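You operate a simulated robot arm through the tools that you are given. There is no shell and no other tool. Be economical: measure what you need, move in short steps, check, and stop when the job is done.

Carry out the task below with a simulated robot arm. There is one attempt and no reset: what you move stays moved.

## Task
Run the air cart once, drain its water, charge pots five and three.
Fine: water gauge at 0 before the pots, pot five first, orange hose end back in the rest socket, the other pots stay empty.
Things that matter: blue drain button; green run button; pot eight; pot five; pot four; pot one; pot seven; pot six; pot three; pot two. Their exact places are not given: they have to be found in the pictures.

It is judged by the outcome, as a careful person would: the job done as asked, and still so three seconds after it is handed in. It fails if anything else is knocked over, pushed out of place, dropped, spilled or broken.

## Robot
A 6-joint arm with a two-finger parallel gripper on a trunk, on a base that drives. Base frame: it is fixed to the floor where the robot stands at the start and does not move with it; the origin is under the middle of the robot, x ahead of it, y to its left, z up. Lengths are in cm, angles in rad, forces in N, time in s.
With the tool pointing down near the work surface it reaches from about 10 to 74 cm from the robot's upright axis, wherever it stands. Its first joint turns from -2.897 to 2.897 rad. Places, roughly: blue drain button [40, -20, 100]; green run button [40, 0, 100]; pot eight [50, 30, 100]; pot five [60, 60, 100]; pot four [70, 70, 100]; pot one [80, 100, 100]; pot seven [60, 40, 100]; pot six [60, 50, 100]; pot three [70, 80, 100]; pot two [80, 90, 100]. Payload 3.91 kg.
The tool frame sits at the grasp point between the pads (the TCP): z along the fingers, y along the line on which they close. The tips reach 3 cm beyond it. The gripper opens to 11 cm. The fingers are 2 cm wide and 1 cm thick; the gripper's body (4.8 by 11.2 cm) begins 5.5 cm behind the TCP.
Orientation is told as [roll, pitch, yaw] about the base's x, y, z axes, in that order, counted from this pose: with the fingers straight down and closing along the base's y, the tool's x points along the base's -x, its y along +y and its z along -z.

## Interface
- The arm moves only by the tool send_rows. Its arguments are lists of equal length, an entry for each row: "offset": the shift along the base's x, y, z in units of 30 mm (1.0 is 30 mm), a list of three; "turn": the turn, a rotation vector about the base's x, y, z in units of 8 degrees (1.0 is 8 degrees), a list of three. In form: {"offset": [[x, y, z], ...], "turn": [[rx, ry, rz], ...]}. A call has 1 to 8 rows; each row shifts and turns the commanded pose from where the row before left it. "jaw" is the opening in per cent of the stroke, from 0 (shut) to 100 (fully open), set as the call begins (left out, the last holds). A call with a number of a shift or a turn outside -1 to 1 is refused whole. Rows are played at 5 a second. More than 5 cm and 0.15 rad between two rows, or a gripper value outside its range, and nothing of the call is played. Where a pose cannot be reached the arm comes as near as it can. A force on the tool above 40 N (or 10 N above the force at the start of the call, whichever is more), or a blocked arm, ends the call early, and 0.2 s more pass. Each finger travels about 4.5 cm/s and halts on what it meets, pressing with about 20 N; the grip force reading is that of the motor and also rises with nothing between the fingers. The clock runs only during rows and for 0.2 s after the last one: add rows that do not move to give the fingers time. The reply holds the time, the measured pose of the TCP, the force on the tool along the base axes, the opening and the grip force, in the units named above and with some noise, with the torque about the TCP (base axes, N m) and any sound that the robot's microphone picked up.
- Cameras (640 x 400 px; columns grow to the right, rows downward): "scene" is now at [1.99, 15.62, 155.76]; the picture's right is [0.03, -1.00, 0.00], its down [-0.71, -0.02, -0.70] and it looks along [0.70, 0.02, -0.71] (base axes); focal length 263 px, centre (320, 200). "wrist" rides on the gripper at [7.1, 2.2, -10.7] in the tool frame; the picture's right is [-0.29, 0.96, 0.00], its down [-0.76, -0.23, -0.61] and it looks along [-0.58, -0.18, 0.79] (tool axes); focal length 243 px, centre (320, 200).
- camera(camera): a new picture of that camera. No time passes.
- lift_body(by): slides the trunk up (or, below 0, down) by that many cm; the arm and the scene camera ride with it, the base frame stays. It gives what a move gives, with no picture.
- roll_base(legs): drives the robot by 1 to 6 legs, each [ahead, left, turn to the left] in cm, cm and rad, along the robot's own axes; the way and the turn of a leg run together, so that a leg with both is an arc; at most 150 cm and 3.142 rad a leg. The arm and the cameras ride along, it lands a little off, and it stops where it bumps. It gives what a move gives.
- aim_head(pan, tilt): turns the head with the scene camera to pan (to the left, within 1.501 rad either way) and tilt (down, from -0.506 to 1.204), counted from straight ahead of the robot. It gives what a move gives.
- probe_pixels(camera, pixels): for up to 12 pixels [column, row] of the newest picture of that camera ("zoom" is the newest enlarged one), the place [x, y, z] in the base frame of the surface seen there, good to about 0.3 cm. No time passes.
- zoom(camera, box): a new picture of the part [left, top, right, bottom] of that camera's present view, enlarged. No time passes.
- finish_job(): hands the job in; it is judged then, once.

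Keep the steps short. Do not move on a guess: measure, check each grasp and each placing, and mend mistakes. In all there are 80 turns and 48 pictures (those below and enlarged ones count). Leave the gripper open and the arm clear of the work at the hand-in unless told otherwise, and finish with a single line.

The tools are called after "Call:" as name(argument=value, ...) on one line, values as JSON. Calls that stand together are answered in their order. send_rows: Moves the arm, as the interface text tells. Its arguments: {"type":"object","properties":{"offset":{"type":"array"},"turn":{"type":"array"},"jaw":{"type":"number"}},"required":["offset","turn"]} The other tools are called the same way: lift_body (by) slides the trunk up or down; roll_base (legs) drives the base; aim_head (pan, tilt) turns the head that bears the scene camera; camera (camera) takes a picture; probe_pixels (camera, pixels) gives the place of the surface under pixels of a picture; zoom (camera, box) takes an enlarged picture of a part of a camera's view; finish_job () hands the job in.

At the start:

```text
clock: 0.0
tcp_pos: [36.46, 15.94, 121.45]
tool_rot: [0.001, 0.001, 0.001]
wrist_force: [-0.2, 0.0, -0.4]
torque: [-0.01, 0.0, 0.01]
width: 11.01
gripper_force: 0.0
trunk travel left (down, up): [-52.5, 6.5]
robot x, y, heading: [0.28, -0.22, -0.001]
head pan, tilt: [0.031, 0.791]
```

scene: 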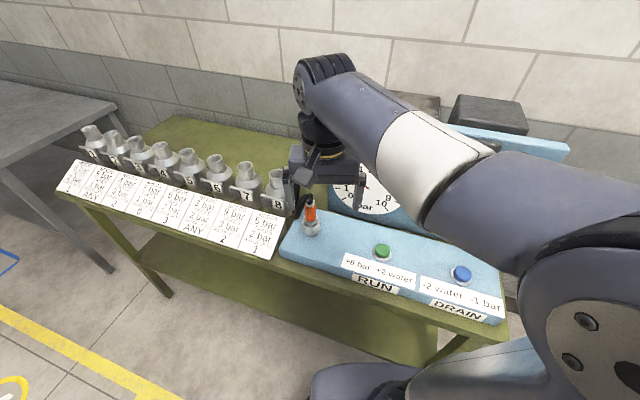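
wrist: 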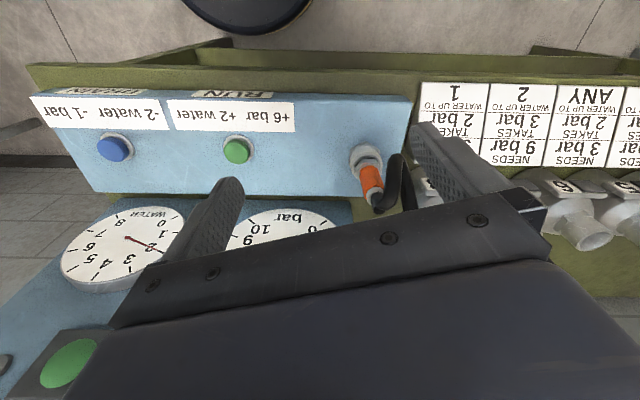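

The cards in front of the pots and the two gauges can be read; I enlarge both first.

Call:
zoom(camera="scene", box=[40, 110, 300, 270])

Call:
zoom(camera="scene", box=[260, 80, 580, 330])

Call:
zoom(camera="wrist", box=[0, 60, 420, 330])

```text
2.46 times, centred on (170, 190) of scene
```

zoom: 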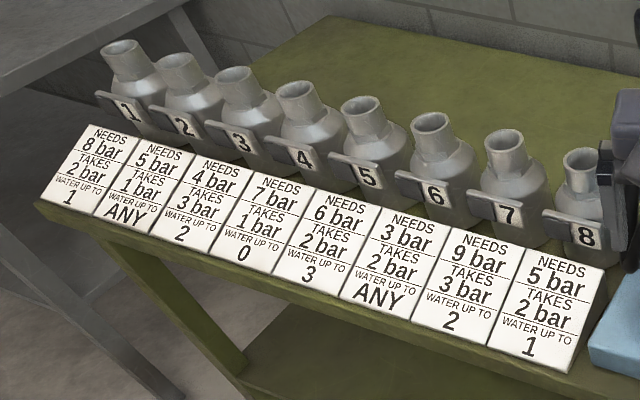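

```text
1.60 times, centred on (420, 205) of scene
```

zoom: 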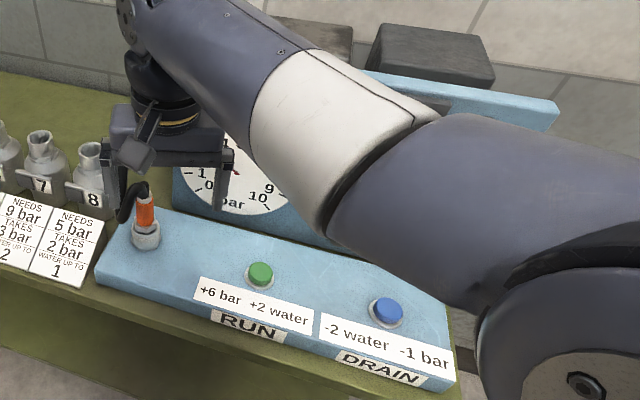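

```text
1.48 times, centred on (210, 195) of wrist
```

zoom: 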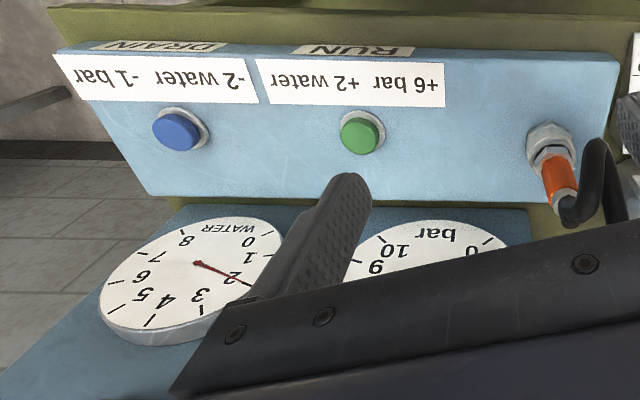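

Pot 5 needs 6 bar, takes 2, water up to 3. Pot 3 needs 4, takes 3, water up to 2. The water gauge seems to be at 2. The bar gauge is hidden by the gripper. I measure the buttons, the hose and the pots.

Call:
probe_pixels(camera="scene", pixels=[[382, 247], [382, 255], [462, 269], [311, 200], [310, 214], [311, 228], [300, 245], [340, 235], [160, 145], [186, 156], [110, 138], [134, 146]])

Call:
probe_pixels(camera="wrist", pixels=[[114, 147], [237, 150], [367, 155], [370, 180], [376, 198], [395, 180], [68, 362], [120, 245], [300, 225], [5, 362], [300, 130], [210, 10]])

```text
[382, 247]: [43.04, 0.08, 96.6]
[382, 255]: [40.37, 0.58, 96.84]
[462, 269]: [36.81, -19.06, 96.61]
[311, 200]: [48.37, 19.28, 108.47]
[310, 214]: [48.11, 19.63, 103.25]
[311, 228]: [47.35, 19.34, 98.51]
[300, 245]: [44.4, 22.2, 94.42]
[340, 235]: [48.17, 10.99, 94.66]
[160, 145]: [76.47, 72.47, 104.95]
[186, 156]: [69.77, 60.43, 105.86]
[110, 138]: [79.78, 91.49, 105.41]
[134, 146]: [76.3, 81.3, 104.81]
```

```text
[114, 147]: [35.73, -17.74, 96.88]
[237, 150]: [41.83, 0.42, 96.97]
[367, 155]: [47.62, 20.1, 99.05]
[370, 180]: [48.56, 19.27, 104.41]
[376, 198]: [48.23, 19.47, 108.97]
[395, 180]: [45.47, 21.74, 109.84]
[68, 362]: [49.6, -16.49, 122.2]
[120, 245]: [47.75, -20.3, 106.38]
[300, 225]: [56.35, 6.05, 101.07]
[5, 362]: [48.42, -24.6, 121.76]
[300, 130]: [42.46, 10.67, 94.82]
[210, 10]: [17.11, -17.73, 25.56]
```

Green button is near (42, 0.3), top z about 97; blue near (36.5, -18.5). The hose end stands at (48.2, 19.4), z 99–109. I shut the jaw and move above the green button at about z 111, then look.

Call:
send_rows(offset=[[0, -0.87, 0], [0.3, -0.87, 0], [0.3, -0.87, -0.7], [0.4, -0.87, -0.9], [0.4, -0.87, -0.9], [0.45, -0.87, -0.9]], turn=[[0, 0, 0], [0, 0, 0], [0, 0, 0], [0, 0, 0], [0, 0, 0], [0, 0, 0]], jaw=0)

Call:
camera(camera="wrist")

Call:
camera(camera="scene")

```text
clock: 1.4
tcp_pos: [42.08, 0.44, 111.14]
tool_rot: [0.0, -0.001, 0.0]
wrist_force: [-0.1, 0.6, 0.5]
torque: [0.0, 0.0, 0.01]
width: 0.01
gripper_force: 13.6
trunk travel left (down, up): [-52.5, 6.5]
robot x, y, heading: [0.13, 0.28, 0.003]
head pan, tilt: [0.031, 0.791]
```

```text
42 pictures are left
```

wrist: 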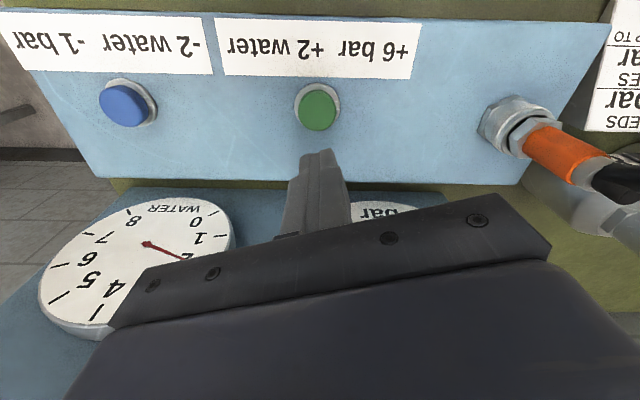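

```text
41 pictures are left
```

scene: 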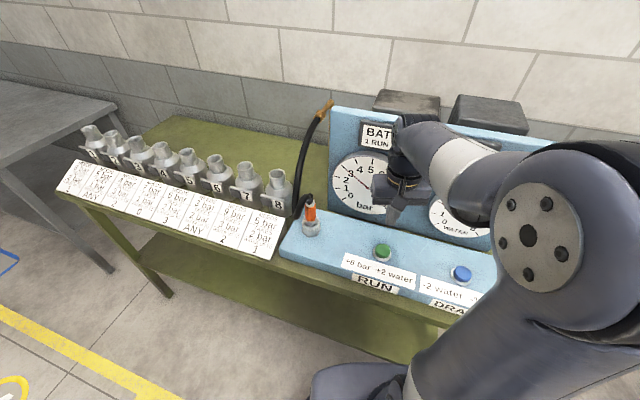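

Call:
zoom(camera="scene", box=[270, 80, 530, 240])

Call:
probe_pixels(camera="wrist", pixels=[[318, 110], [318, 98], [124, 105], [122, 98], [318, 160], [540, 150], [300, 60]])

```text
2.46 times, centred on (400, 160) of scene
```

zoom: 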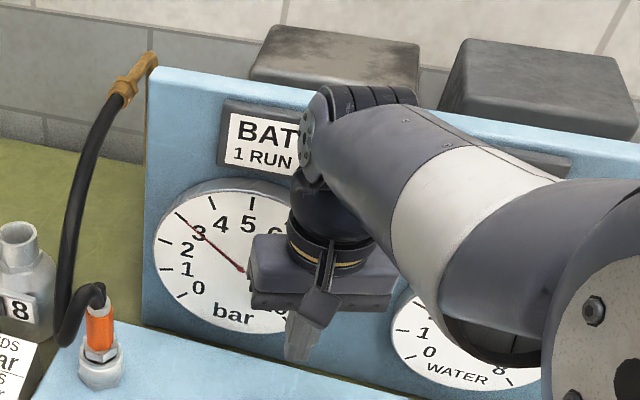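

```text
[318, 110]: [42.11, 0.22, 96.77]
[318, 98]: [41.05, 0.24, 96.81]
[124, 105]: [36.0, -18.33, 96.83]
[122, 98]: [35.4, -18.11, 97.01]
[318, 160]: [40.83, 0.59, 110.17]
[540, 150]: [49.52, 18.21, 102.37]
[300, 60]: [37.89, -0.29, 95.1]
```

Bar reads 3 and water reads 2. The battery plate says 1 run. So run gives 9 bar and 4 water, and two drains give 7 bar and 0 water, enough for pot five then pot three. I descend to just above the green button.

Call:
send_rows(offset=[[0, 0, -1], [0, -0.05, -1], [-0.05, 0, -1], [0, 0, -0.4]], turn=[[0, 0, 0], [0, 0, 0], [0, 0, 0], [0, 0, 0]])

Call:
send_rows(offset=[[0, 0, -0.15], [0, 0, -0.15], [0, 0, -0.15]], turn=[[0, 0, 0], [0, 0, 0], [0, 0, 0]])

```text
clock: 2.4
tcp_pos: [41.79, 0.06, 101.02]
tool_rot: [-0.001, 0.0, 0.0]
wrist_force: [0.6, 0.9, -0.2]
torque: [0.0, 0.01, 0.02]
width: 0.0
gripper_force: 19.4
trunk travel left (down, up): [-52.5, 6.5]
robot x, y, heading: [-0.25, 0.13, 0.001]
head pan, tilt: [0.031, 0.791]
```

```text
clock: 3.2
tcp_pos: [41.85, 0.12, 99.8]
tool_rot: [-0.001, 0.0, -0.001]
wrist_force: [0.4, 0.2, -0.1]
torque: [0.0, 0.03, 0.0]
width: 0.04
gripper_force: 20.1
trunk travel left (down, up): [-52.5, 6.5]
robot x, y, heading: [-0.01, 0.1, 0.002]
head pan, tilt: [0.031, 0.791]
```

Tips are at about z 96.8, the button top, with no force yet. I press slowly.

Call:
send_rows(offset=[[0, 0, -0.1], [0, 0, -0.1], [0, 0, -0.1]], turn=[[0, 0, 0], [0, 0, 0], [0, 0, 0]])

```text
clock: 4.0
tcp_pos: [41.72, 0.06, 99.14]
tool_rot: [-0.001, -0.006, 0.001]
wrist_force: [-2.2, -0.6, 29.8]
torque: [0.03, 0.23, 0.02]
width: 0.02
gripper_force: 20.0
trunk travel left (down, up): [-52.5, 6.5]
robot x, y, heading: [-0.24, 0.01, -0.0]
head pan, tilt: [0.031, 0.791]
heard: click
```

A click, at 30 N. I raise the arm and move toward above the blue button, then read the gauges.

Call:
send_rows(offset=[[0, 0, 1], [0, 0, 0.5], [-0.35, -1, 0], [-0.35, -1, 0], [-0.35, -1, 0], [-0.35, -1, 0], [-0.35, -1, 0], [-0.15, -1, 0]], turn=[[0, 0, 0], [0, 0, 0], [0, 0, 0], [0, 0, 0], [0, 0, 0], [0, 0, 0], [0, 0, 0], [0, 0, 0]])

Call:
camera(camera="scene")

Call:
camera(camera="wrist")

```text
clock: 5.8
tcp_pos: [36.0, -17.98, 103.35]
tool_rot: [0.001, 0.001, 0.0]
wrist_force: [-0.6, 0.5, -0.3]
torque: [0.01, -0.05, -0.01]
width: 0.0
gripper_force: 19.6
trunk travel left (down, up): [-52.5, 6.5]
robot x, y, heading: [-0.13, -0.06, 0.002]
head pan, tilt: [0.031, 0.791]
```

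```text
39 pictures are left
```

scene: 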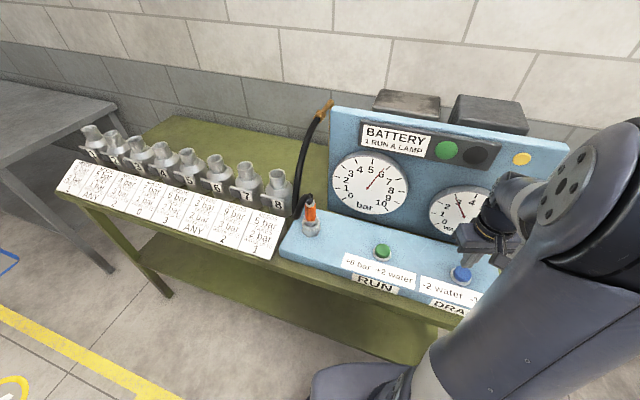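

```text
38 pictures are left
```

wrist: 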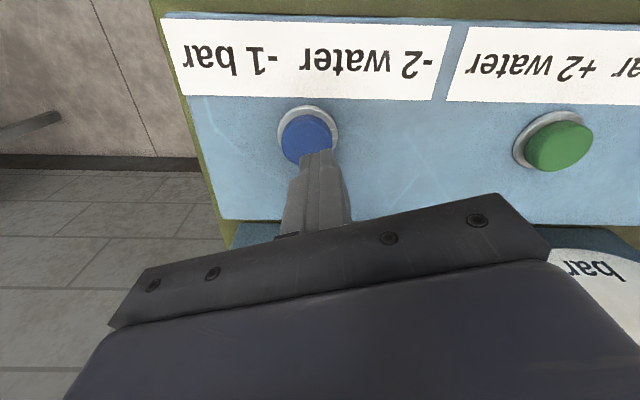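

The bar needle is at about 6 and perhaps still rising. I wait with still rows and look again, probing the blue button too.

Call:
send_rows(offset=[[0, 0, 0], [0, 0, 0], [0, 0, 0], [0, 0, 0], [0, 0, 0], [0, 0, 0], [0, 0, 0], [0, 0, 0]], turn=[[0, 0, 0], [0, 0, 0], [0, 0, 0], [0, 0, 0], [0, 0, 0], [0, 0, 0], [0, 0, 0], [0, 0, 0]])

Call:
probe_pixels(camera="wrist", pixels=[[300, 135], [325, 135], [285, 135], [302, 118], [303, 160]])

Call:
zoom(camera="scene", box=[290, 90, 550, 250])

```text
clock: 7.6
tcp_pos: [36.06, -17.76, 103.31]
tool_rot: [-0.001, 0.001, 0.0]
wrist_force: [0.1, -0.8, 0.5]
torque: [-0.01, 0.0, -0.01]
width: 0.0
gripper_force: 19.9
trunk travel left (down, up): [-52.5, 6.5]
robot x, y, heading: [-0.0, -0.08, 0.003]
head pan, tilt: [0.031, 0.791]
```

```text
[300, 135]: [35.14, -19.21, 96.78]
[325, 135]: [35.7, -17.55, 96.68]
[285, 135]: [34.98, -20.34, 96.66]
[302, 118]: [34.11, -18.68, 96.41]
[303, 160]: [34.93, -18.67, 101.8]
```

```text
2.46 times, centred on (420, 170) of scene
```

zoom: 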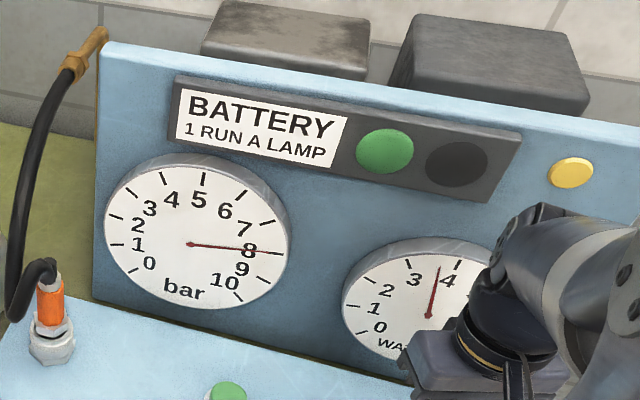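

Bar is about 8 and water 3.6, still rising. I move to above the blue button centre (35.6, -18.5) while waiting.

Call:
send_rows(offset=[[-0.13, -0.22, -0.5], [0, 0, -0.3], [0, 0, 0], [0, 0, 0], [0, 0, 0], [0, 0, 0], [0, 0, 0], [0, 0, 0]], turn=[[0, 0, 0], [0, 0, 0], [0, 0, 0], [0, 0, 0], [0, 0, 0], [0, 0, 0], [0, 0, 0], [0, 0, 0]])

Call:
zoom(camera="scene", box=[290, 90, 550, 250])

```text
clock: 9.4
tcp_pos: [35.71, -18.5, 100.79]
tool_rot: [0.0, 0.001, 0.0]
wrist_force: [0.2, -0.4, 0.5]
torque: [0.0, -0.01, -0.02]
width: 0.0
gripper_force: 19.7
trunk travel left (down, up): [-52.5, 6.5]
robot x, y, heading: [0.1, -0.38, 0.001]
head pan, tilt: [0.031, 0.791]
```

```text
2.46 times, centred on (420, 170) of scene
```

zoom: 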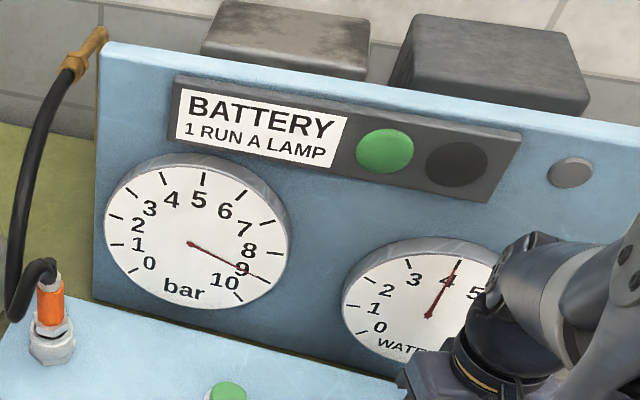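

The run is over: 9 bar, 4 water, and the yellow lamp is off. I press blue once and lift.

Call:
send_rows(offset=[[0, 0, -0.2], [0, 0, -0.15], [0, 0, -0.1], [0, 0, -0.1], [0, 0, -0.08]], turn=[[0, 0, 0], [0, 0, 0], [0, 0, 0], [0, 0, 0], [0, 0, 0]])

```text
clock: 10.6
tcp_pos: [35.91, -18.57, 99.17]
tool_rot: [-0.001, -0.002, 0.0]
wrist_force: [-3.3, -1.6, 12.5]
torque: [0.01, 0.15, -0.02]
width: 0.0
gripper_force: 20.5
trunk travel left (down, up): [-52.5, 6.5]
robot x, y, heading: [0.23, -0.11, 0.003]
head pan, tilt: [0.031, 0.791]
heard: click
```

Click. I lift and wait for the drain to end.

Call:
send_rows(offset=[[0, 0, 0.6], [0, 0, 0], [0, 0, 0], [0, 0, 0], [0, 0, 0], [0, 0, 0], [0, 0, 0], [0, 0, 0]], turn=[[0, 0, 0], [0, 0, 0], [0, 0, 0], [0, 0, 0], [0, 0, 0], [0, 0, 0], [0, 0, 0], [0, 0, 0]])

Call:
send_rows(offset=[[0, 0, 0], [0, 0, 0], [0, 0, 0], [0, 0, 0], [0, 0, 0], [0, 0, 0], [0, 0, 0], [0, 0, 0]], turn=[[0, 0, 0], [0, 0, 0], [0, 0, 0], [0, 0, 0], [0, 0, 0], [0, 0, 0], [0, 0, 0], [0, 0, 0]])

Call:
zoom(camera="scene", box=[290, 90, 550, 250])

```text
clock: 12.4
tcp_pos: [35.8, -18.64, 100.94]
tool_rot: [-0.001, 0.0, 0.001]
wrist_force: [0.0, 0.2, -0.1]
torque: [-0.02, -0.01, -0.03]
width: 0.04
gripper_force: 20.4
trunk travel left (down, up): [-52.5, 6.5]
robot x, y, heading: [0.11, 0.31, 0.003]
head pan, tilt: [0.031, 0.791]
```

```text
clock: 14.2
tcp_pos: [35.78, -18.51, 100.98]
tool_rot: [-0.001, 0.0, 0.0]
wrist_force: [-0.5, 0.4, -0.1]
torque: [-0.02, 0.0, 0.02]
width: 0.02
gripper_force: 20.2
trunk travel left (down, up): [-52.5, 6.5]
robot x, y, heading: [-0.17, 0.1, 0.002]
head pan, tilt: [0.031, 0.791]
```

```text
2.46 times, centred on (420, 170) of scene
```

zoom: 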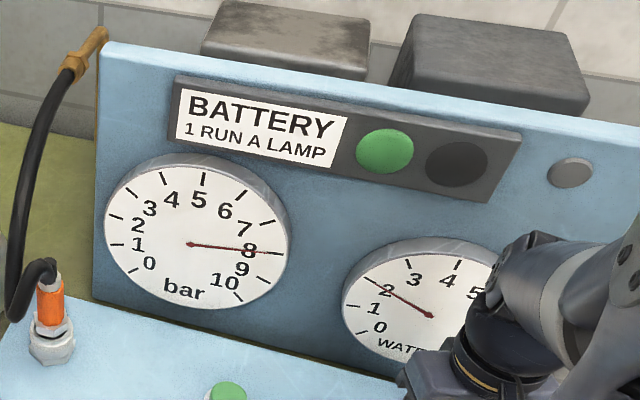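

8 bar, 2 water, and the lamp is off. Second press of the drain.

Call:
send_rows(offset=[[0, 0, -0.25], [0, 0, -0.15], [0, 0, -0.1], [0, 0, -0.1], [0, 0, -0.05]], turn=[[0, 0, 0], [0, 0, 0], [0, 0, 0], [0, 0, 0], [0, 0, 0]])

```text
clock: 15.4
tcp_pos: [35.76, -18.57, 99.11]
tool_rot: [-0.004, -0.006, -0.001]
wrist_force: [-2.9, 0.7, 37.0]
torque: [-0.02, 0.22, -0.02]
width: 0.0
gripper_force: 20.3
trunk travel left (down, up): [-52.5, 6.5]
robot x, y, heading: [-0.1, 0.03, -0.002]
head pan, tilt: [0.031, 0.791]
heard: click
```

Click. I lift well up and wait.

Call:
send_rows(offset=[[0, 0, 1], [0, 0, 1], [0, 0, 1], [0, 0, 1], [0, 0, 1], [0, 0, 1], [0, 0, 1], [0, 0, 0.5]], turn=[[0, 0, 0], [0, 0, 0], [0, 0, 0], [0, 0, 0], [0, 0, 0], [0, 0, 0], [0, 0, 0], [0, 0, 0]])

Call:
send_rows(offset=[[0, 0, 0], [0, 0, 0], [0, 0, 0], [0, 0, 0], [0, 0, 0], [0, 0, 0], [0, 0, 0], [0, 0, 0]], turn=[[0, 0, 0], [0, 0, 0], [0, 0, 0], [0, 0, 0], [0, 0, 0], [0, 0, 0], [0, 0, 0], [0, 0, 0]], jaw=50)

Call:
camera(camera="scene")

Call:
zoom(camera="scene", box=[290, 90, 550, 250])

```text
clock: 17.2
tcp_pos: [35.74, -18.68, 121.49]
tool_rot: [0.0, 0.0, 0.001]
wrist_force: [-0.3, 0.2, -0.2]
torque: [0.04, -0.05, -0.03]
width: 0.01
gripper_force: 20.0
trunk travel left (down, up): [-52.5, 6.5]
robot x, y, heading: [-0.06, -0.05, 0.001]
head pan, tilt: [0.031, 0.791]
```

```text
clock: 19.0
tcp_pos: [35.72, -18.55, 121.38]
tool_rot: [0.0, 0.0, 0.0]
wrist_force: [-0.1, 0.2, -0.8]
torque: [-0.01, -0.01, -0.02]
width: 5.49
gripper_force: 0.0
trunk travel left (down, up): [-52.5, 6.5]
robot x, y, heading: [0.21, -0.03, -0.001]
head pan, tilt: [0.031, 0.791]
```

```text
34 pictures are left
```

scene: 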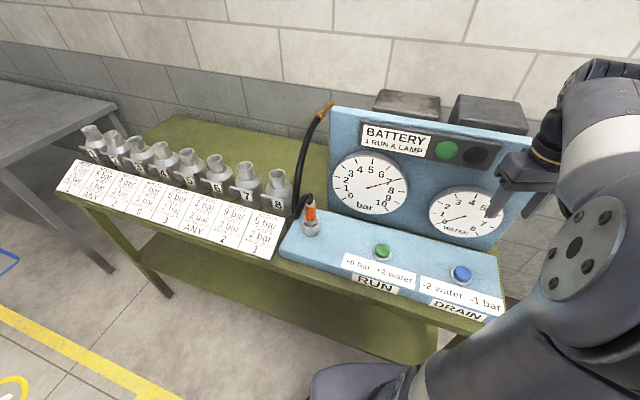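

```text
2.46 times, centred on (420, 170) of scene
```

zoom: 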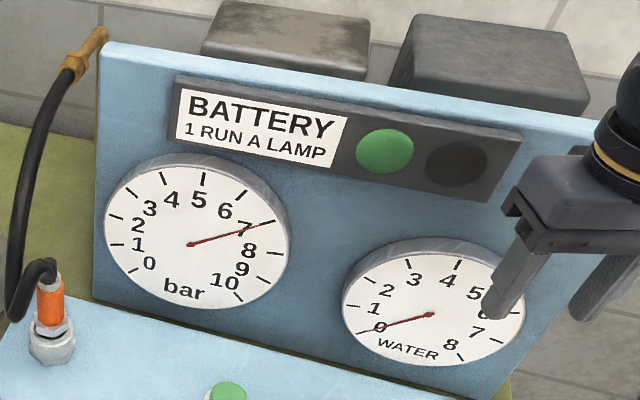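

7 bar, 0 water. Next I measure the pot mouths, the card edges and free floor to pick a standing place.

Call:
zoom(camera="scene", box=[70, 100, 330, 262])

Call:
probe_pixels(camera="scene", pixels=[[185, 153], [187, 150], [133, 141], [137, 138], [165, 222], [270, 258], [60, 190], [325, 104], [310, 130], [296, 205], [100, 265], [140, 240]])

```text
2.46 times, centred on (200, 181) of scene
```

zoom: 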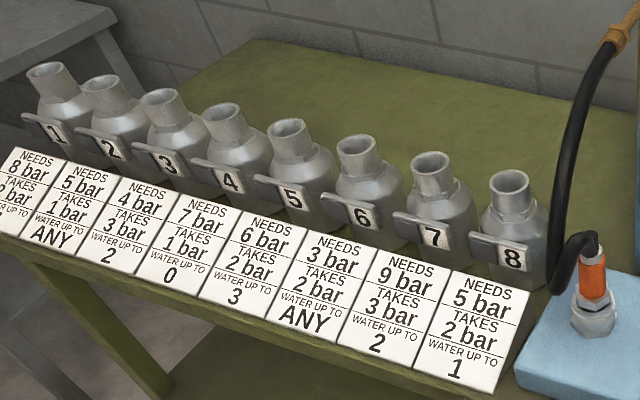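

```text
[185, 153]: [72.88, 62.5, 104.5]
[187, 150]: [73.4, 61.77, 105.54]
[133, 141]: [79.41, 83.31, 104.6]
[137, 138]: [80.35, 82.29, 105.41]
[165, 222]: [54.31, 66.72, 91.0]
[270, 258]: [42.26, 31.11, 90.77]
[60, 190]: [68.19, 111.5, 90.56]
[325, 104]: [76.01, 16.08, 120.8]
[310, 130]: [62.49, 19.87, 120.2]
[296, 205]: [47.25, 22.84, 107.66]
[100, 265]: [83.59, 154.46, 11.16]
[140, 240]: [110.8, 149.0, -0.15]
```

Pots stand along a line about 16° askew. I pull the arm back and up a little, turn the base -0.275 and drive left 55 cm, parallel to the bench.

Call:
send_rows(offset=[[-0.5, 0.8, 0.3], [-0.5, 0.8, 0.3], [-0.5, 0.8, 0.3], [-0.5, 0.8, 0.3]], turn=[[0, 0, 0], [0, 0, 0], [0, 0, 0], [0, 0, 0]])

Call:
roll_base(legs=[[0, 0, -0.275], [0, 55, 0]])

Call:
aim_head(pan=0.0, tilt=0.8)

Call:
camera(camera="scene")

```text
clock: 20.0
tcp_pos: [29.51, -8.68, 125.08]
tool_rot: [0.002, 0.0, -0.001]
wrist_force: [-0.1, 0.8, -0.1]
torque: [-0.03, 0.01, -0.01]
width: 5.49
gripper_force: 0.0
trunk travel left (down, up): [-52.5, 6.5]
robot x, y, heading: [0.15, -0.04, -0.008]
head pan, tilt: [0.031, 0.791]
```

```text
clock: 24.1
tcp_pos: [41.02, 37.56, 125.05]
tool_rot: [-0.001, 0.001, -0.259]
wrist_force: [-0.9, 0.2, -0.2]
torque: [0.01, 0.0, -0.01]
width: 5.49
gripper_force: 0.0
trunk travel left (down, up): [-52.5, 6.5]
robot x, y, heading: [14.83, 53.69, -0.262]
head pan, tilt: [0.031, 0.791]
```

```text
clock: 24.7
tcp_pos: [41.14, 37.45, 125.07]
tool_rot: [-0.001, -0.001, -0.261]
wrist_force: [0.6, 0.0, -0.3]
torque: [0.03, 0.0, 0.02]
width: 5.49
gripper_force: 0.2
trunk travel left (down, up): [-52.5, 6.5]
robot x, y, heading: [14.64, 53.74, -0.261]
head pan, tilt: [0.0, 0.799]
```

```text
31 pictures are left
```

scene: 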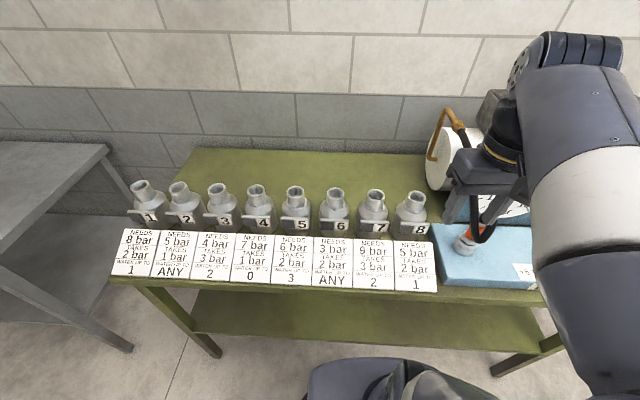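

Well placed. I enlarge the pots and take a wrist picture for the hose.

Call:
zoom(camera="scene", box=[190, 170, 350, 270])

Call:
probe_pixels(camera="zoom", pixels=[[420, 68], [390, 75], [450, 75], [420, 92], [420, 130], [105, 55], [80, 68], [138, 68], [108, 80], [420, 220], [115, 210]])

Call:
camera(camera="wrist")

```text
4.00 times, centred on (270, 220) of scene
```

zoom: 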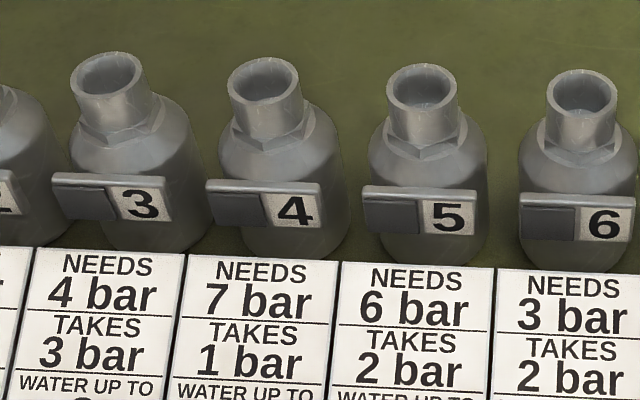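

```text
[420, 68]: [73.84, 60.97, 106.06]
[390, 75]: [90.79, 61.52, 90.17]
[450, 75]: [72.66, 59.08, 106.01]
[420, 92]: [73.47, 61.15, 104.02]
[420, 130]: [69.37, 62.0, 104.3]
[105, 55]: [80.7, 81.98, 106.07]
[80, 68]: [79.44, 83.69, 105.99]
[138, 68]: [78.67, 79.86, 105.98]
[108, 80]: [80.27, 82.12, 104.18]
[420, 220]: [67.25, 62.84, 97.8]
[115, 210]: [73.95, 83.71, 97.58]
```

```text
29 pictures are left
```

wrist: 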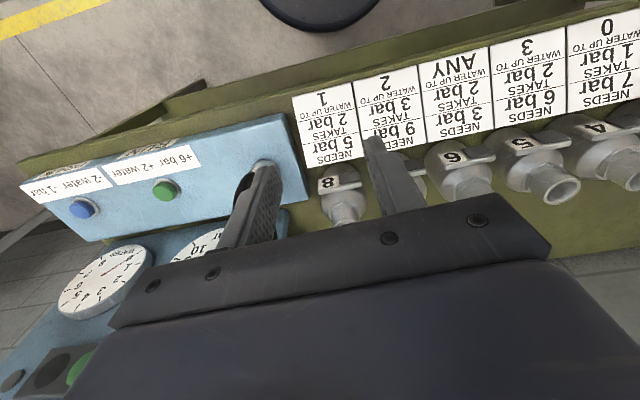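

Pot rims are at z 106: pot 5 about (72.8, 60.9), pot 3 about (78.8, 81.6), necks upright. Now a close look at the hose end near (475, 240).

Call:
zoom(camera="scene", box=[410, 90, 570, 290])

Call:
probe_pixels(camera="zoom", pixels=[[100, 30], [150, 75], [190, 110], [190, 140], [205, 285], [225, 300], [182, 320], [182, 305], [240, 270]])

```text
2.00 times, centred on (490, 190) of scene
```

zoom: 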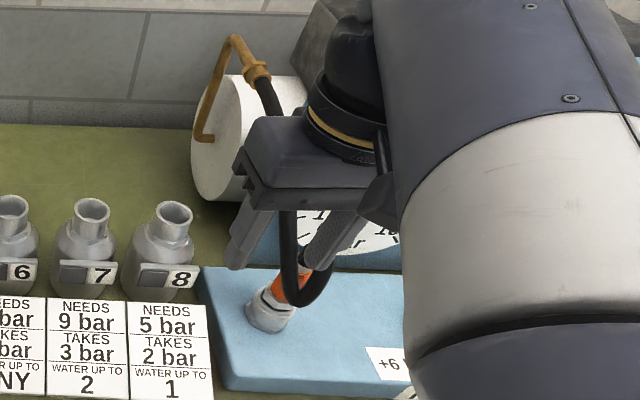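

```text
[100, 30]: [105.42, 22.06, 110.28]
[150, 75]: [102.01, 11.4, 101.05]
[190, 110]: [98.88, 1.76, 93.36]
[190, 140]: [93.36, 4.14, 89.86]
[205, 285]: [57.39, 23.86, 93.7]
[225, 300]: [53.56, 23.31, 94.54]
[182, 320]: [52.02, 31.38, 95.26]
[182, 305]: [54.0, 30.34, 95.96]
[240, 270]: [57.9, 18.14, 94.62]
```

The hose loop comes from the brass holder and hangs on the left-front side of the orange end. I bring the wrist camera closer, from front-right of it, to see the end and loop well.

Call:
send_rows(offset=[[-0.15, -1, 0], [-0.15, -1, 0], [-0.15, -1, 0], [-0.15, -1, -0.3], [-0.1, -1, -0.7], [-0.1, -1, -0.8], [-0.1, -1, -0.8], [0, -0.8, -0.8]], turn=[[0, 0, 0], [0, 0, 0], [0, 0, 0], [0, 0, 0], [0, 0, 0], [0, 0, 0], [0, 0, 0], [0, 0, 0]], jaw=60)

Call:
camera(camera="wrist")

Call:
zoom(camera="scene", box=[410, 90, 570, 290])

```text
clock: 26.5
tcp_pos: [38.47, 14.15, 115.04]
tool_rot: [-0.001, -0.001, -0.258]
wrist_force: [-0.7, 0.1, 0.2]
torque: [-0.04, -0.01, 0.01]
width: 6.59
gripper_force: 0.0
trunk travel left (down, up): [-52.5, 6.5]
robot x, y, heading: [14.58, 53.59, -0.262]
head pan, tilt: [0.0, 0.799]
```

```text
27 pictures are left
```

wrist: 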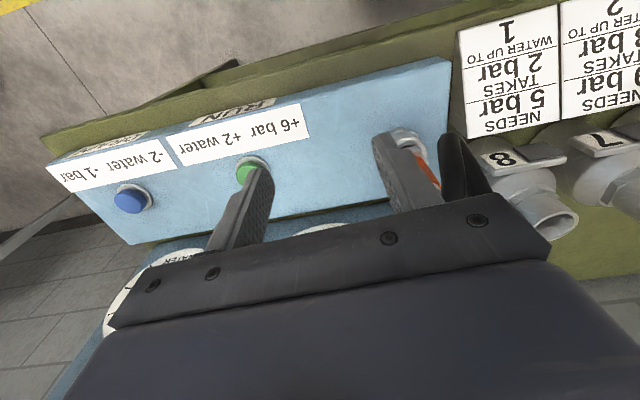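

```text
2.00 times, centred on (490, 190) of scene
```

zoom: 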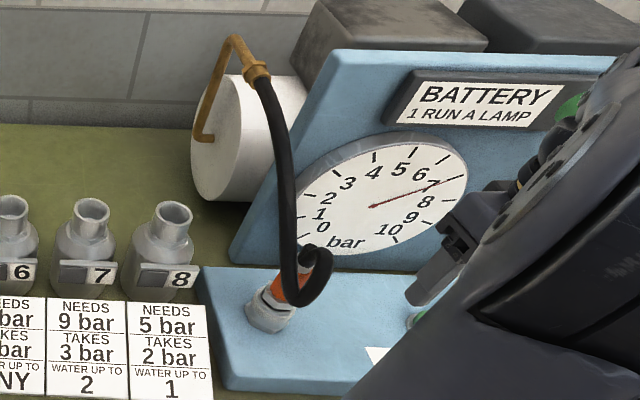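

Clear view now. I probe along the orange end and hose loop.

Call:
probe_pixels(camera="zoom", pixels=[[258, 75], [278, 120], [290, 180], [290, 230], [288, 270], [297, 296], [320, 290], [326, 262], [308, 250], [275, 286], [262, 300], [265, 318]])

Call:
zoom(camera="scene", box=[450, 200, 500, 260])

```text
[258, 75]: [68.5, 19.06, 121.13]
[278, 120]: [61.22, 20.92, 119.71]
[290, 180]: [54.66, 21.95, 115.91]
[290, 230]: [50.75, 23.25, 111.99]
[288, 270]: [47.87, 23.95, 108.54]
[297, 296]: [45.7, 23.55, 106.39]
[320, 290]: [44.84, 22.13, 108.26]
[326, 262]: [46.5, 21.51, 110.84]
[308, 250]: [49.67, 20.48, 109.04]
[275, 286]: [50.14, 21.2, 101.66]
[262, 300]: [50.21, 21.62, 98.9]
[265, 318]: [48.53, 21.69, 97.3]
```

```text
6.67 times, centred on (475, 230) of scene
```

zoom: 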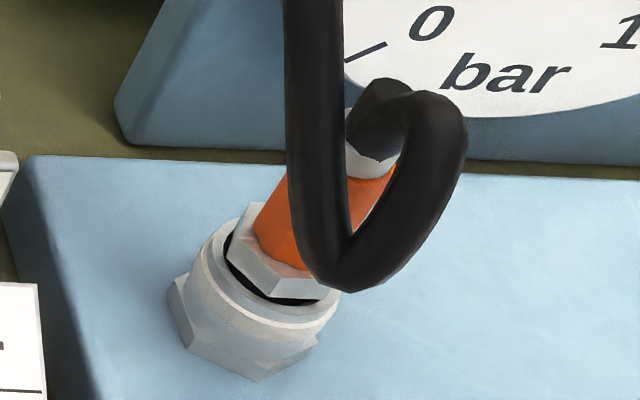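

The coupling: socket cup to z 99, nut to 101, orange 101–107, centre about (49.5, 20.0); the hose leaves the top toward the front-left. The clear way in is from the right, tilted, with fingers closing front-to-back. I raise a little and yaw the gripper +90° there.

Call:
send_rows(offset=[[0, 0, 1], [0, 0, 1], [0, 0, 0.5], [0, 0, 0], [0, 0, 0], [0, 0, 0]], turn=[[0, 0, 0.94], [0, 0, 0.94], [0, 0, 0.94], [0, 0, 0.94], [0, 0, 0.94], [0, 0, 0.94]])

Call:
send_rows(offset=[[0, 0, 0], [0, 0, 0], [0, 0, 0], [0, 0, 0], [0, 0, 0], [0, 0, 0]], turn=[[0, 0, 0.94], [0, 0, 0.94], [0, 0, 0.94], [0, 0, 0.94], [0, 0, 0.94], [0, 0, 0.94]])

```text
clock: 27.9
tcp_pos: [38.3, 14.16, 122.25]
tool_rot: [0.001, 0.001, 0.529]
wrist_force: [0.2, -0.3, 0.8]
torque: [0.01, 0.0, 0.0]
width: 6.61
gripper_force: 0.1
trunk travel left (down, up): [-52.5, 6.5]
robot x, y, heading: [14.66, 53.71, -0.263]
head pan, tilt: [0.0, 0.799]
```

```text
clock: 29.3
tcp_pos: [38.34, 14.21, 122.2]
tool_rot: [0.0, 0.001, 1.319]
wrist_force: [-0.3, 0.1, 0.3]
torque: [-0.04, 0.02, 0.0]
width: 6.58
gripper_force: 0.1
trunk travel left (down, up): [-52.5, 6.5]
robot x, y, heading: [14.73, 53.7, -0.26]
head pan, tilt: [0.0, 0.799]
```

Yaw reached. Now I tilt 45° so the fingers point left and down, moving to the right of the orange end.

Call:
send_rows(offset=[[0.3, -0.15, 0], [0.4, -0.15, 0], [0.5, -0.15, 0], [0.5, -0.15, 0], [0.6, -0.15, 0], [0.6, 0, 0]], turn=[[0.908, -0.242, 0], [0.908, -0.242, 0], [0.908, -0.242, 0], [0.908, -0.242, 0], [0.908, -0.242, 0], [0.908, -0.242, 0]])

Call:
camera(camera="wrist")

Call:
camera(camera="scene")

```text
clock: 30.7
tcp_pos: [47.43, 16.8, 115.36]
tool_rot: [-0.012, -0.784, 1.318]
wrist_force: [0.2, 0.0, 0.0]
torque: [-0.02, 0.01, -0.01]
width: 6.62
gripper_force: 0.2
out of reach, approached as far as the arm can: row 4, 5, 6
trunk travel left (down, up): [-52.5, 6.5]
robot x, y, heading: [14.41, 53.71, -0.26]
head pan, tilt: [0.0, 0.799]
```

```text
24 pictures are left
```

wrist: 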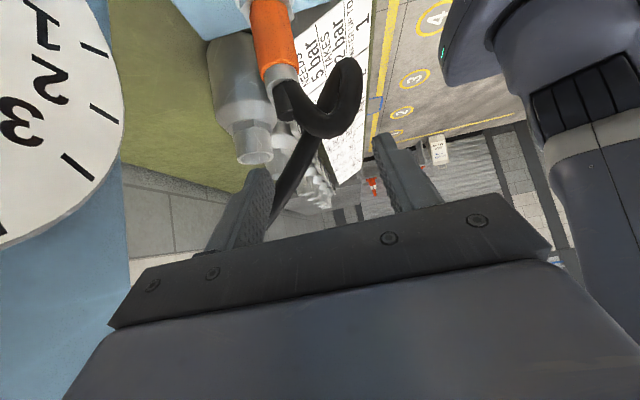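

```text
23 pictures are left
```

scene: 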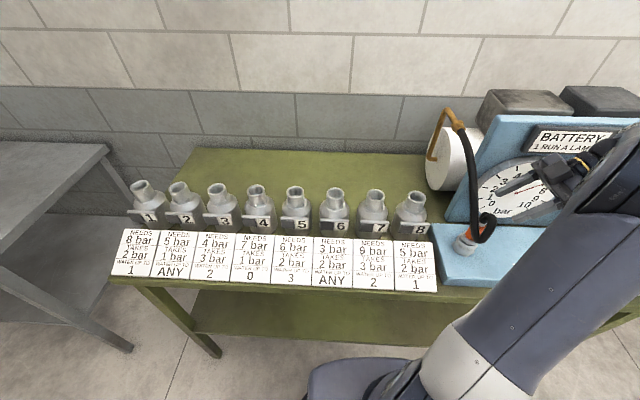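

Partly out of reach that high up to the right; measured TCP is (47.4, 16.8, 115.4). A small step back to the right and down shows how the commanded pose behaves.

Call:
send_rows(offset=[[-0.1, -0.5, -0.2]], turn=[[0, 0, 0]])

```text
clock: 31.1
tcp_pos: [47.03, 15.66, 114.27]
tool_rot: [-0.008, -0.785, 1.317]
wrist_force: [0.2, 1.3, -0.4]
torque: [-0.03, 0.01, 0.01]
width: 6.61
gripper_force: 0.0
out of reach, approached as far as the arm can: row 1
trunk travel left (down, up): [-52.5, 6.5]
robot x, y, heading: [14.54, 53.47, -0.262]
head pan, tilt: [0.0, 0.799]
```

The arm is at its limit here. I drive the base 15 cm right so the tilted grasp lies well within reach.

Call:
roll_base(legs=[[0, -15, 0]])

Call:
camera(camera="wrist")

Call:
zoom(camera="scene", box=[360, 90, 600, 290])

```text
clock: 32.5
tcp_pos: [43.11, 1.31, 114.32]
tool_rot: [-0.01, -0.786, 1.318]
wrist_force: [-0.8, 1.0, -0.1]
torque: [0.0, 0.0, -0.03]
width: 6.58
gripper_force: 0.1
trunk travel left (down, up): [-52.5, 6.5]
robot x, y, heading: [11.09, 39.04, -0.256]
head pan, tilt: [0.0, 0.799]
```

```text
22 pictures are left
```

wrist: 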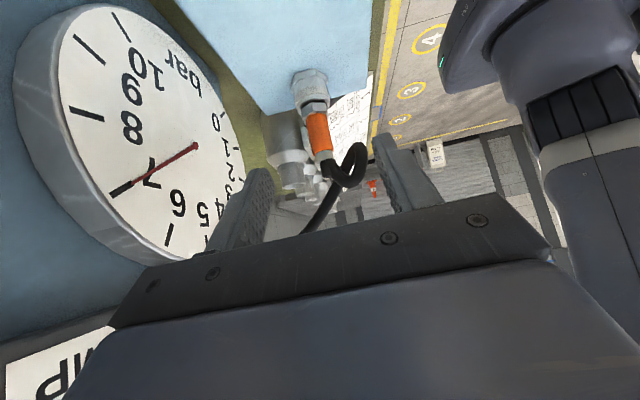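

```text
2.00 times, centred on (480, 190) of scene
```

zoom: 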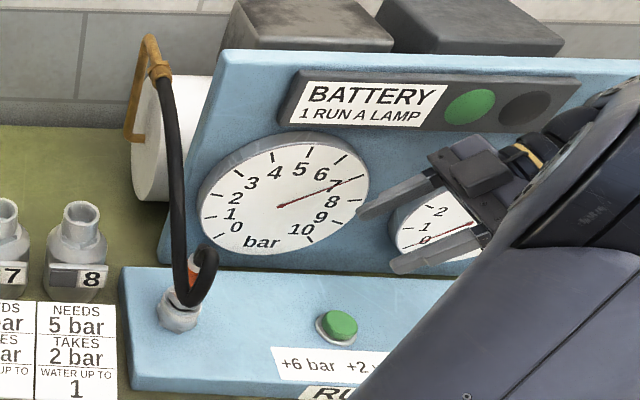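

The orange end lies between the fingers in the wrist view at (320, 135). I probe its outline there.

Call:
probe_pixels(camera="wrist", pixels=[[320, 117], [323, 135], [326, 152], [308, 137], [333, 130], [313, 95], [305, 80], [345, 178], [355, 150], [327, 167]])

```text
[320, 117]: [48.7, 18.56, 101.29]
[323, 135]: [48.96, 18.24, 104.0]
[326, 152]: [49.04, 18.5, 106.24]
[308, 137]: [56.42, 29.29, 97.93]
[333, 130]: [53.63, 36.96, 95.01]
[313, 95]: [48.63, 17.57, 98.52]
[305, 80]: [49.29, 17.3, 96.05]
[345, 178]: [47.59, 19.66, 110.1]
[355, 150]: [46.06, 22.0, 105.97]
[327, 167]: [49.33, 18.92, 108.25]
```

Orange centre about (49.25, 19.45), radius 1.15. I go to a pre-grasp 8 cm back along the fingers, jaw at 45 %.

Call:
send_rows(offset=[[0.313, 0.847, -0.26], [0.313, 0.847, -0.26], [0.313, 0.847, -0.26], [0.313, 0.847, -0.26], [0.313, 0.847, -0.26]], turn=[[0, 0, 0], [0, 0, 0], [0, 0, 0], [0, 0, 0], [0, 0, 0]], jaw=45)

Call:
camera(camera="wrist")

```text
clock: 33.7
tcp_pos: [47.92, 13.97, 110.5]
tool_rot: [-0.007, -0.783, 1.318]
wrist_force: [-1.0, -0.4, 0.2]
torque: [0.01, -0.01, 0.0]
width: 4.92
gripper_force: 0.1
trunk travel left (down, up): [-52.5, 6.5]
robot x, y, heading: [10.7, 39.22, -0.262]
head pan, tilt: [0.0, 0.799]
```

```text
20 pictures are left
```

wrist: 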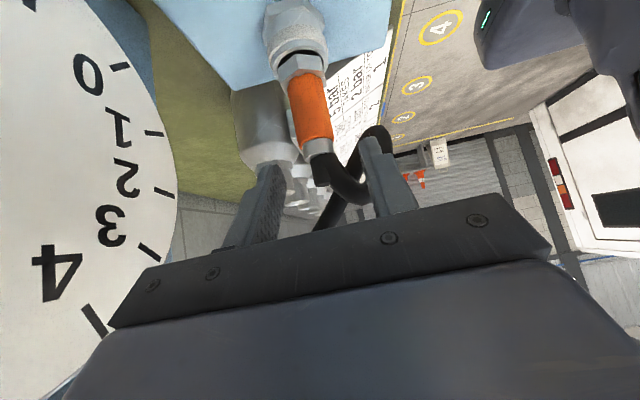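

The orange end is between the fingers and the loop lies beyond/above the front finger's path. I advance along the finger direction to (49.25, 19.45, 104.4).

Call:
send_rows(offset=[[0.111, 0.457, -0.508], [0.111, 0.457, -0.508], [0.111, 0.457, -0.508], [0.111, 0.457, -0.508]], turn=[[0, 0, 0], [0, 0, 0], [0, 0, 0], [0, 0, 0]])

Call:
camera(camera="wrist")

```text
clock: 34.7
tcp_pos: [49.38, 19.42, 104.5]
tool_rot: [-0.008, -0.783, 1.316]
wrist_force: [0.0, -0.4, 0.1]
torque: [-0.02, -0.01, -0.01]
width: 4.95
gripper_force: 0.0
trunk travel left (down, up): [-52.5, 6.5]
robot x, y, heading: [10.53, 39.08, -0.263]
head pan, tilt: [0.0, 0.799]
```

```text
19 pictures are left
```

wrist: 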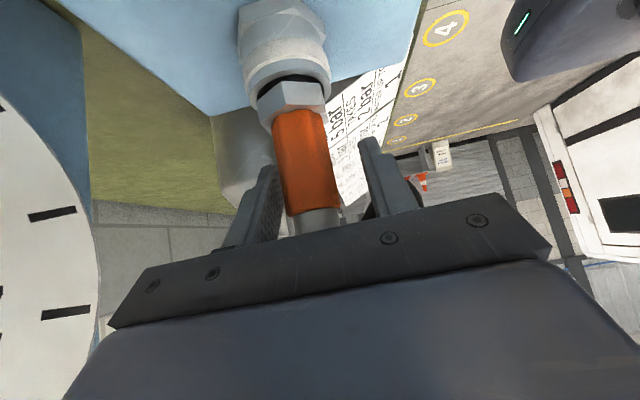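

The orange sits between the fingers, with no contact. I shut the jaw on it.

Call:
send_rows(offset=[[0, 0, 0], [0, 0, 0], [0, 0, 0], [0, 0, 0], [0, 0, 0]], turn=[[0, 0, 0], [0, 0, 0], [0, 0, 0], [0, 0, 0], [0, 0, 0]], jaw=0)

```text
clock: 35.9
tcp_pos: [49.29, 19.49, 104.62]
tool_rot: [-0.007, -0.783, 1.318]
wrist_force: [5.6, -1.3, 1.5]
torque: [-0.04, -0.37, -0.01]
width: 3.05
gripper_force: 20.0
trunk travel left (down, up): [-52.5, 6.5]
robot x, y, heading: [10.51, 39.13, -0.261]
head pan, tilt: [0.0, 0.799]
```

Gripped at 3.05 cm. I pull straight up slowly.

Call:
send_rows(offset=[[0, 0, 0.3], [0, 0, 0.4], [0, 0, 0.5], [0, 0, 0.5]], turn=[[0, 0, 0], [0, 0, 0], [0, 0, 0], [0, 0, 0]])

Call:
camera(camera="wrist")

```text
clock: 36.9
tcp_pos: [49.2, 19.34, 109.54]
tool_rot: [-0.009, -0.783, 1.318]
wrist_force: [-0.1, 1.4, -2.7]
torque: [-0.01, 0.01, 0.02]
width: 2.97
gripper_force: 20.0
trunk travel left (down, up): [-52.5, 6.5]
robot x, y, heading: [10.96, 39.04, -0.261]
head pan, tilt: [0.0, 0.799]
```

```text
18 pictures are left
```

wrist: 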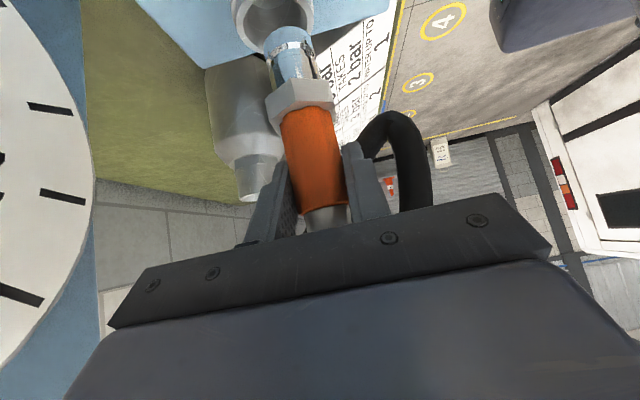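

The plug is free. I probe the socket rim, the plug tip and nut for the insertion depth.

Call:
probe_pixels(camera="wrist", pixels=[[240, 30], [237, 15], [312, 30], [285, 42], [295, 65], [300, 85], [300, 96], [305, 115], [287, 36]])

Call:
zoom(camera="wrist", box=[200, 0, 400, 125])

```text
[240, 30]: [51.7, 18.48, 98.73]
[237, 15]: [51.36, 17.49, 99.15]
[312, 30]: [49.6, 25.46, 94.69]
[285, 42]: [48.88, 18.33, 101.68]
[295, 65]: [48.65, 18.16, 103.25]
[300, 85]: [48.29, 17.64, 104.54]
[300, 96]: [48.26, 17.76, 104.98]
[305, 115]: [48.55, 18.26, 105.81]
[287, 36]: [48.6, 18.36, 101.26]
```

```text
3.20 times, centred on (300, 62) of wrist
```

zoom: 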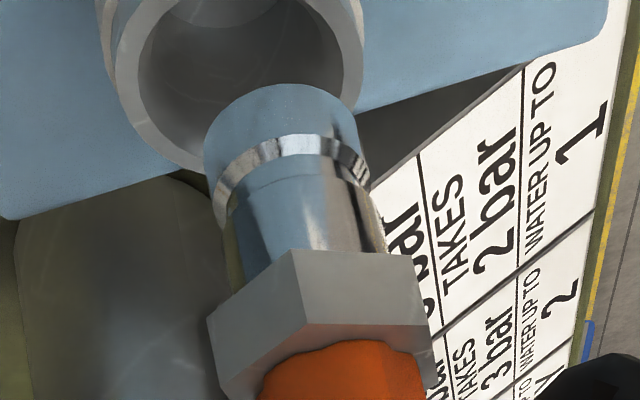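

Plug hangs about 8.3 cm below TCP, nut underside about 5.5 below; socket rim z 99. On a pot (rim 106) seated TCP will be about 111.5. I lift to z 119 and drive left 30 and ahead 4.

Call:
send_rows(offset=[[0, 0, 0.8], [0, 0, 0.8], [0, 0, 0.8], [0, 0, 0.8]], turn=[[0, 0, 0], [0, 0, 0], [0, 0, 0], [0, 0, 0]])

Call:
roll_base(legs=[[0, 30, 0], [4, 0, 0]])

Call:
camera(camera="scene")

```text
clock: 37.9
tcp_pos: [48.93, 19.4, 119.21]
tool_rot: [-0.009, -0.784, 1.317]
wrist_force: [0.8, 0.1, -2.4]
torque: [0.0, -0.02, 0.02]
width: 2.98
gripper_force: 20.2
trunk travel left (down, up): [-52.5, 6.5]
robot x, y, heading: [10.68, 39.2, -0.259]
head pan, tilt: [0.0, 0.799]
```

```text
clock: 40.4
tcp_pos: [60.65, 47.54, 119.23]
tool_rot: [-0.006, -0.783, 1.313]
wrist_force: [0.9, -0.1, -2.4]
torque: [-0.01, 0.02, 0.0]
width: 2.96
gripper_force: 20.1
trunk travel left (down, up): [-52.5, 6.5]
robot x, y, heading: [22.73, 67.5, -0.263]
head pan, tilt: [0.0, 0.799]
```

```text
16 pictures are left
```

scene: 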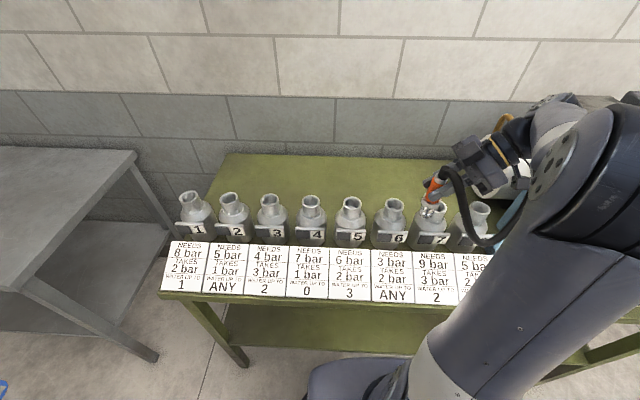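

Still held. I enlarge the pot necks and measure the rims of pots 5 and 3 accurately.

Call:
zoom(camera="scene", box=[250, 180, 378, 260])

Call:
probe_pixels(camera="zoom", pixels=[[454, 82], [458, 112], [545, 82], [545, 110], [500, 84], [500, 137], [57, 70], [55, 90], [140, 65], [142, 90], [97, 69], [102, 116]])

```text
5.00 times, centred on (314, 220) of scene
```

zoom: 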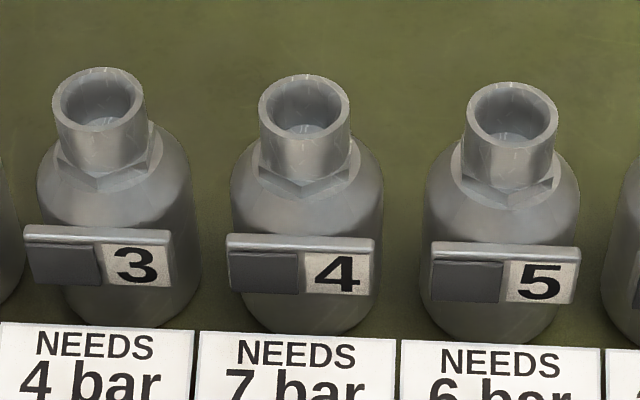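

```text
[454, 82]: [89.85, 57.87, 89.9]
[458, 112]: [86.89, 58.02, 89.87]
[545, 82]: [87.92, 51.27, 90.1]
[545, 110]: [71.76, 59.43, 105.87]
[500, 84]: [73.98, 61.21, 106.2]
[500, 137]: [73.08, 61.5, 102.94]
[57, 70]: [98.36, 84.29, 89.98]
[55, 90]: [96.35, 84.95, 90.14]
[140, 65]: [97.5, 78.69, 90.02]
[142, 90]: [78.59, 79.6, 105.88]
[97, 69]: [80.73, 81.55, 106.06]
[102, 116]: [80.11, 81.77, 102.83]
```

I probe on the rim rings themselves.

Call:
probe_pixels(camera="zoom", pixels=[[471, 113], [554, 113], [512, 86], [512, 144], [485, 138], [540, 92], [57, 97], [143, 97], [98, 71], [100, 128], [72, 122], [128, 79]])

```text
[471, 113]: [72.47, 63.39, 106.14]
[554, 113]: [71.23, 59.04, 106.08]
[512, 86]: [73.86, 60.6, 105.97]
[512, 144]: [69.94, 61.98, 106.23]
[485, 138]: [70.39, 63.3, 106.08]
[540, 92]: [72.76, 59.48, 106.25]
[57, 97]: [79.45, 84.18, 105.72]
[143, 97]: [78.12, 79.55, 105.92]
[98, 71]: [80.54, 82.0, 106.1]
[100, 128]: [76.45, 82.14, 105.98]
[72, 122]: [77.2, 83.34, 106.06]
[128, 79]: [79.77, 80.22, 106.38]
```

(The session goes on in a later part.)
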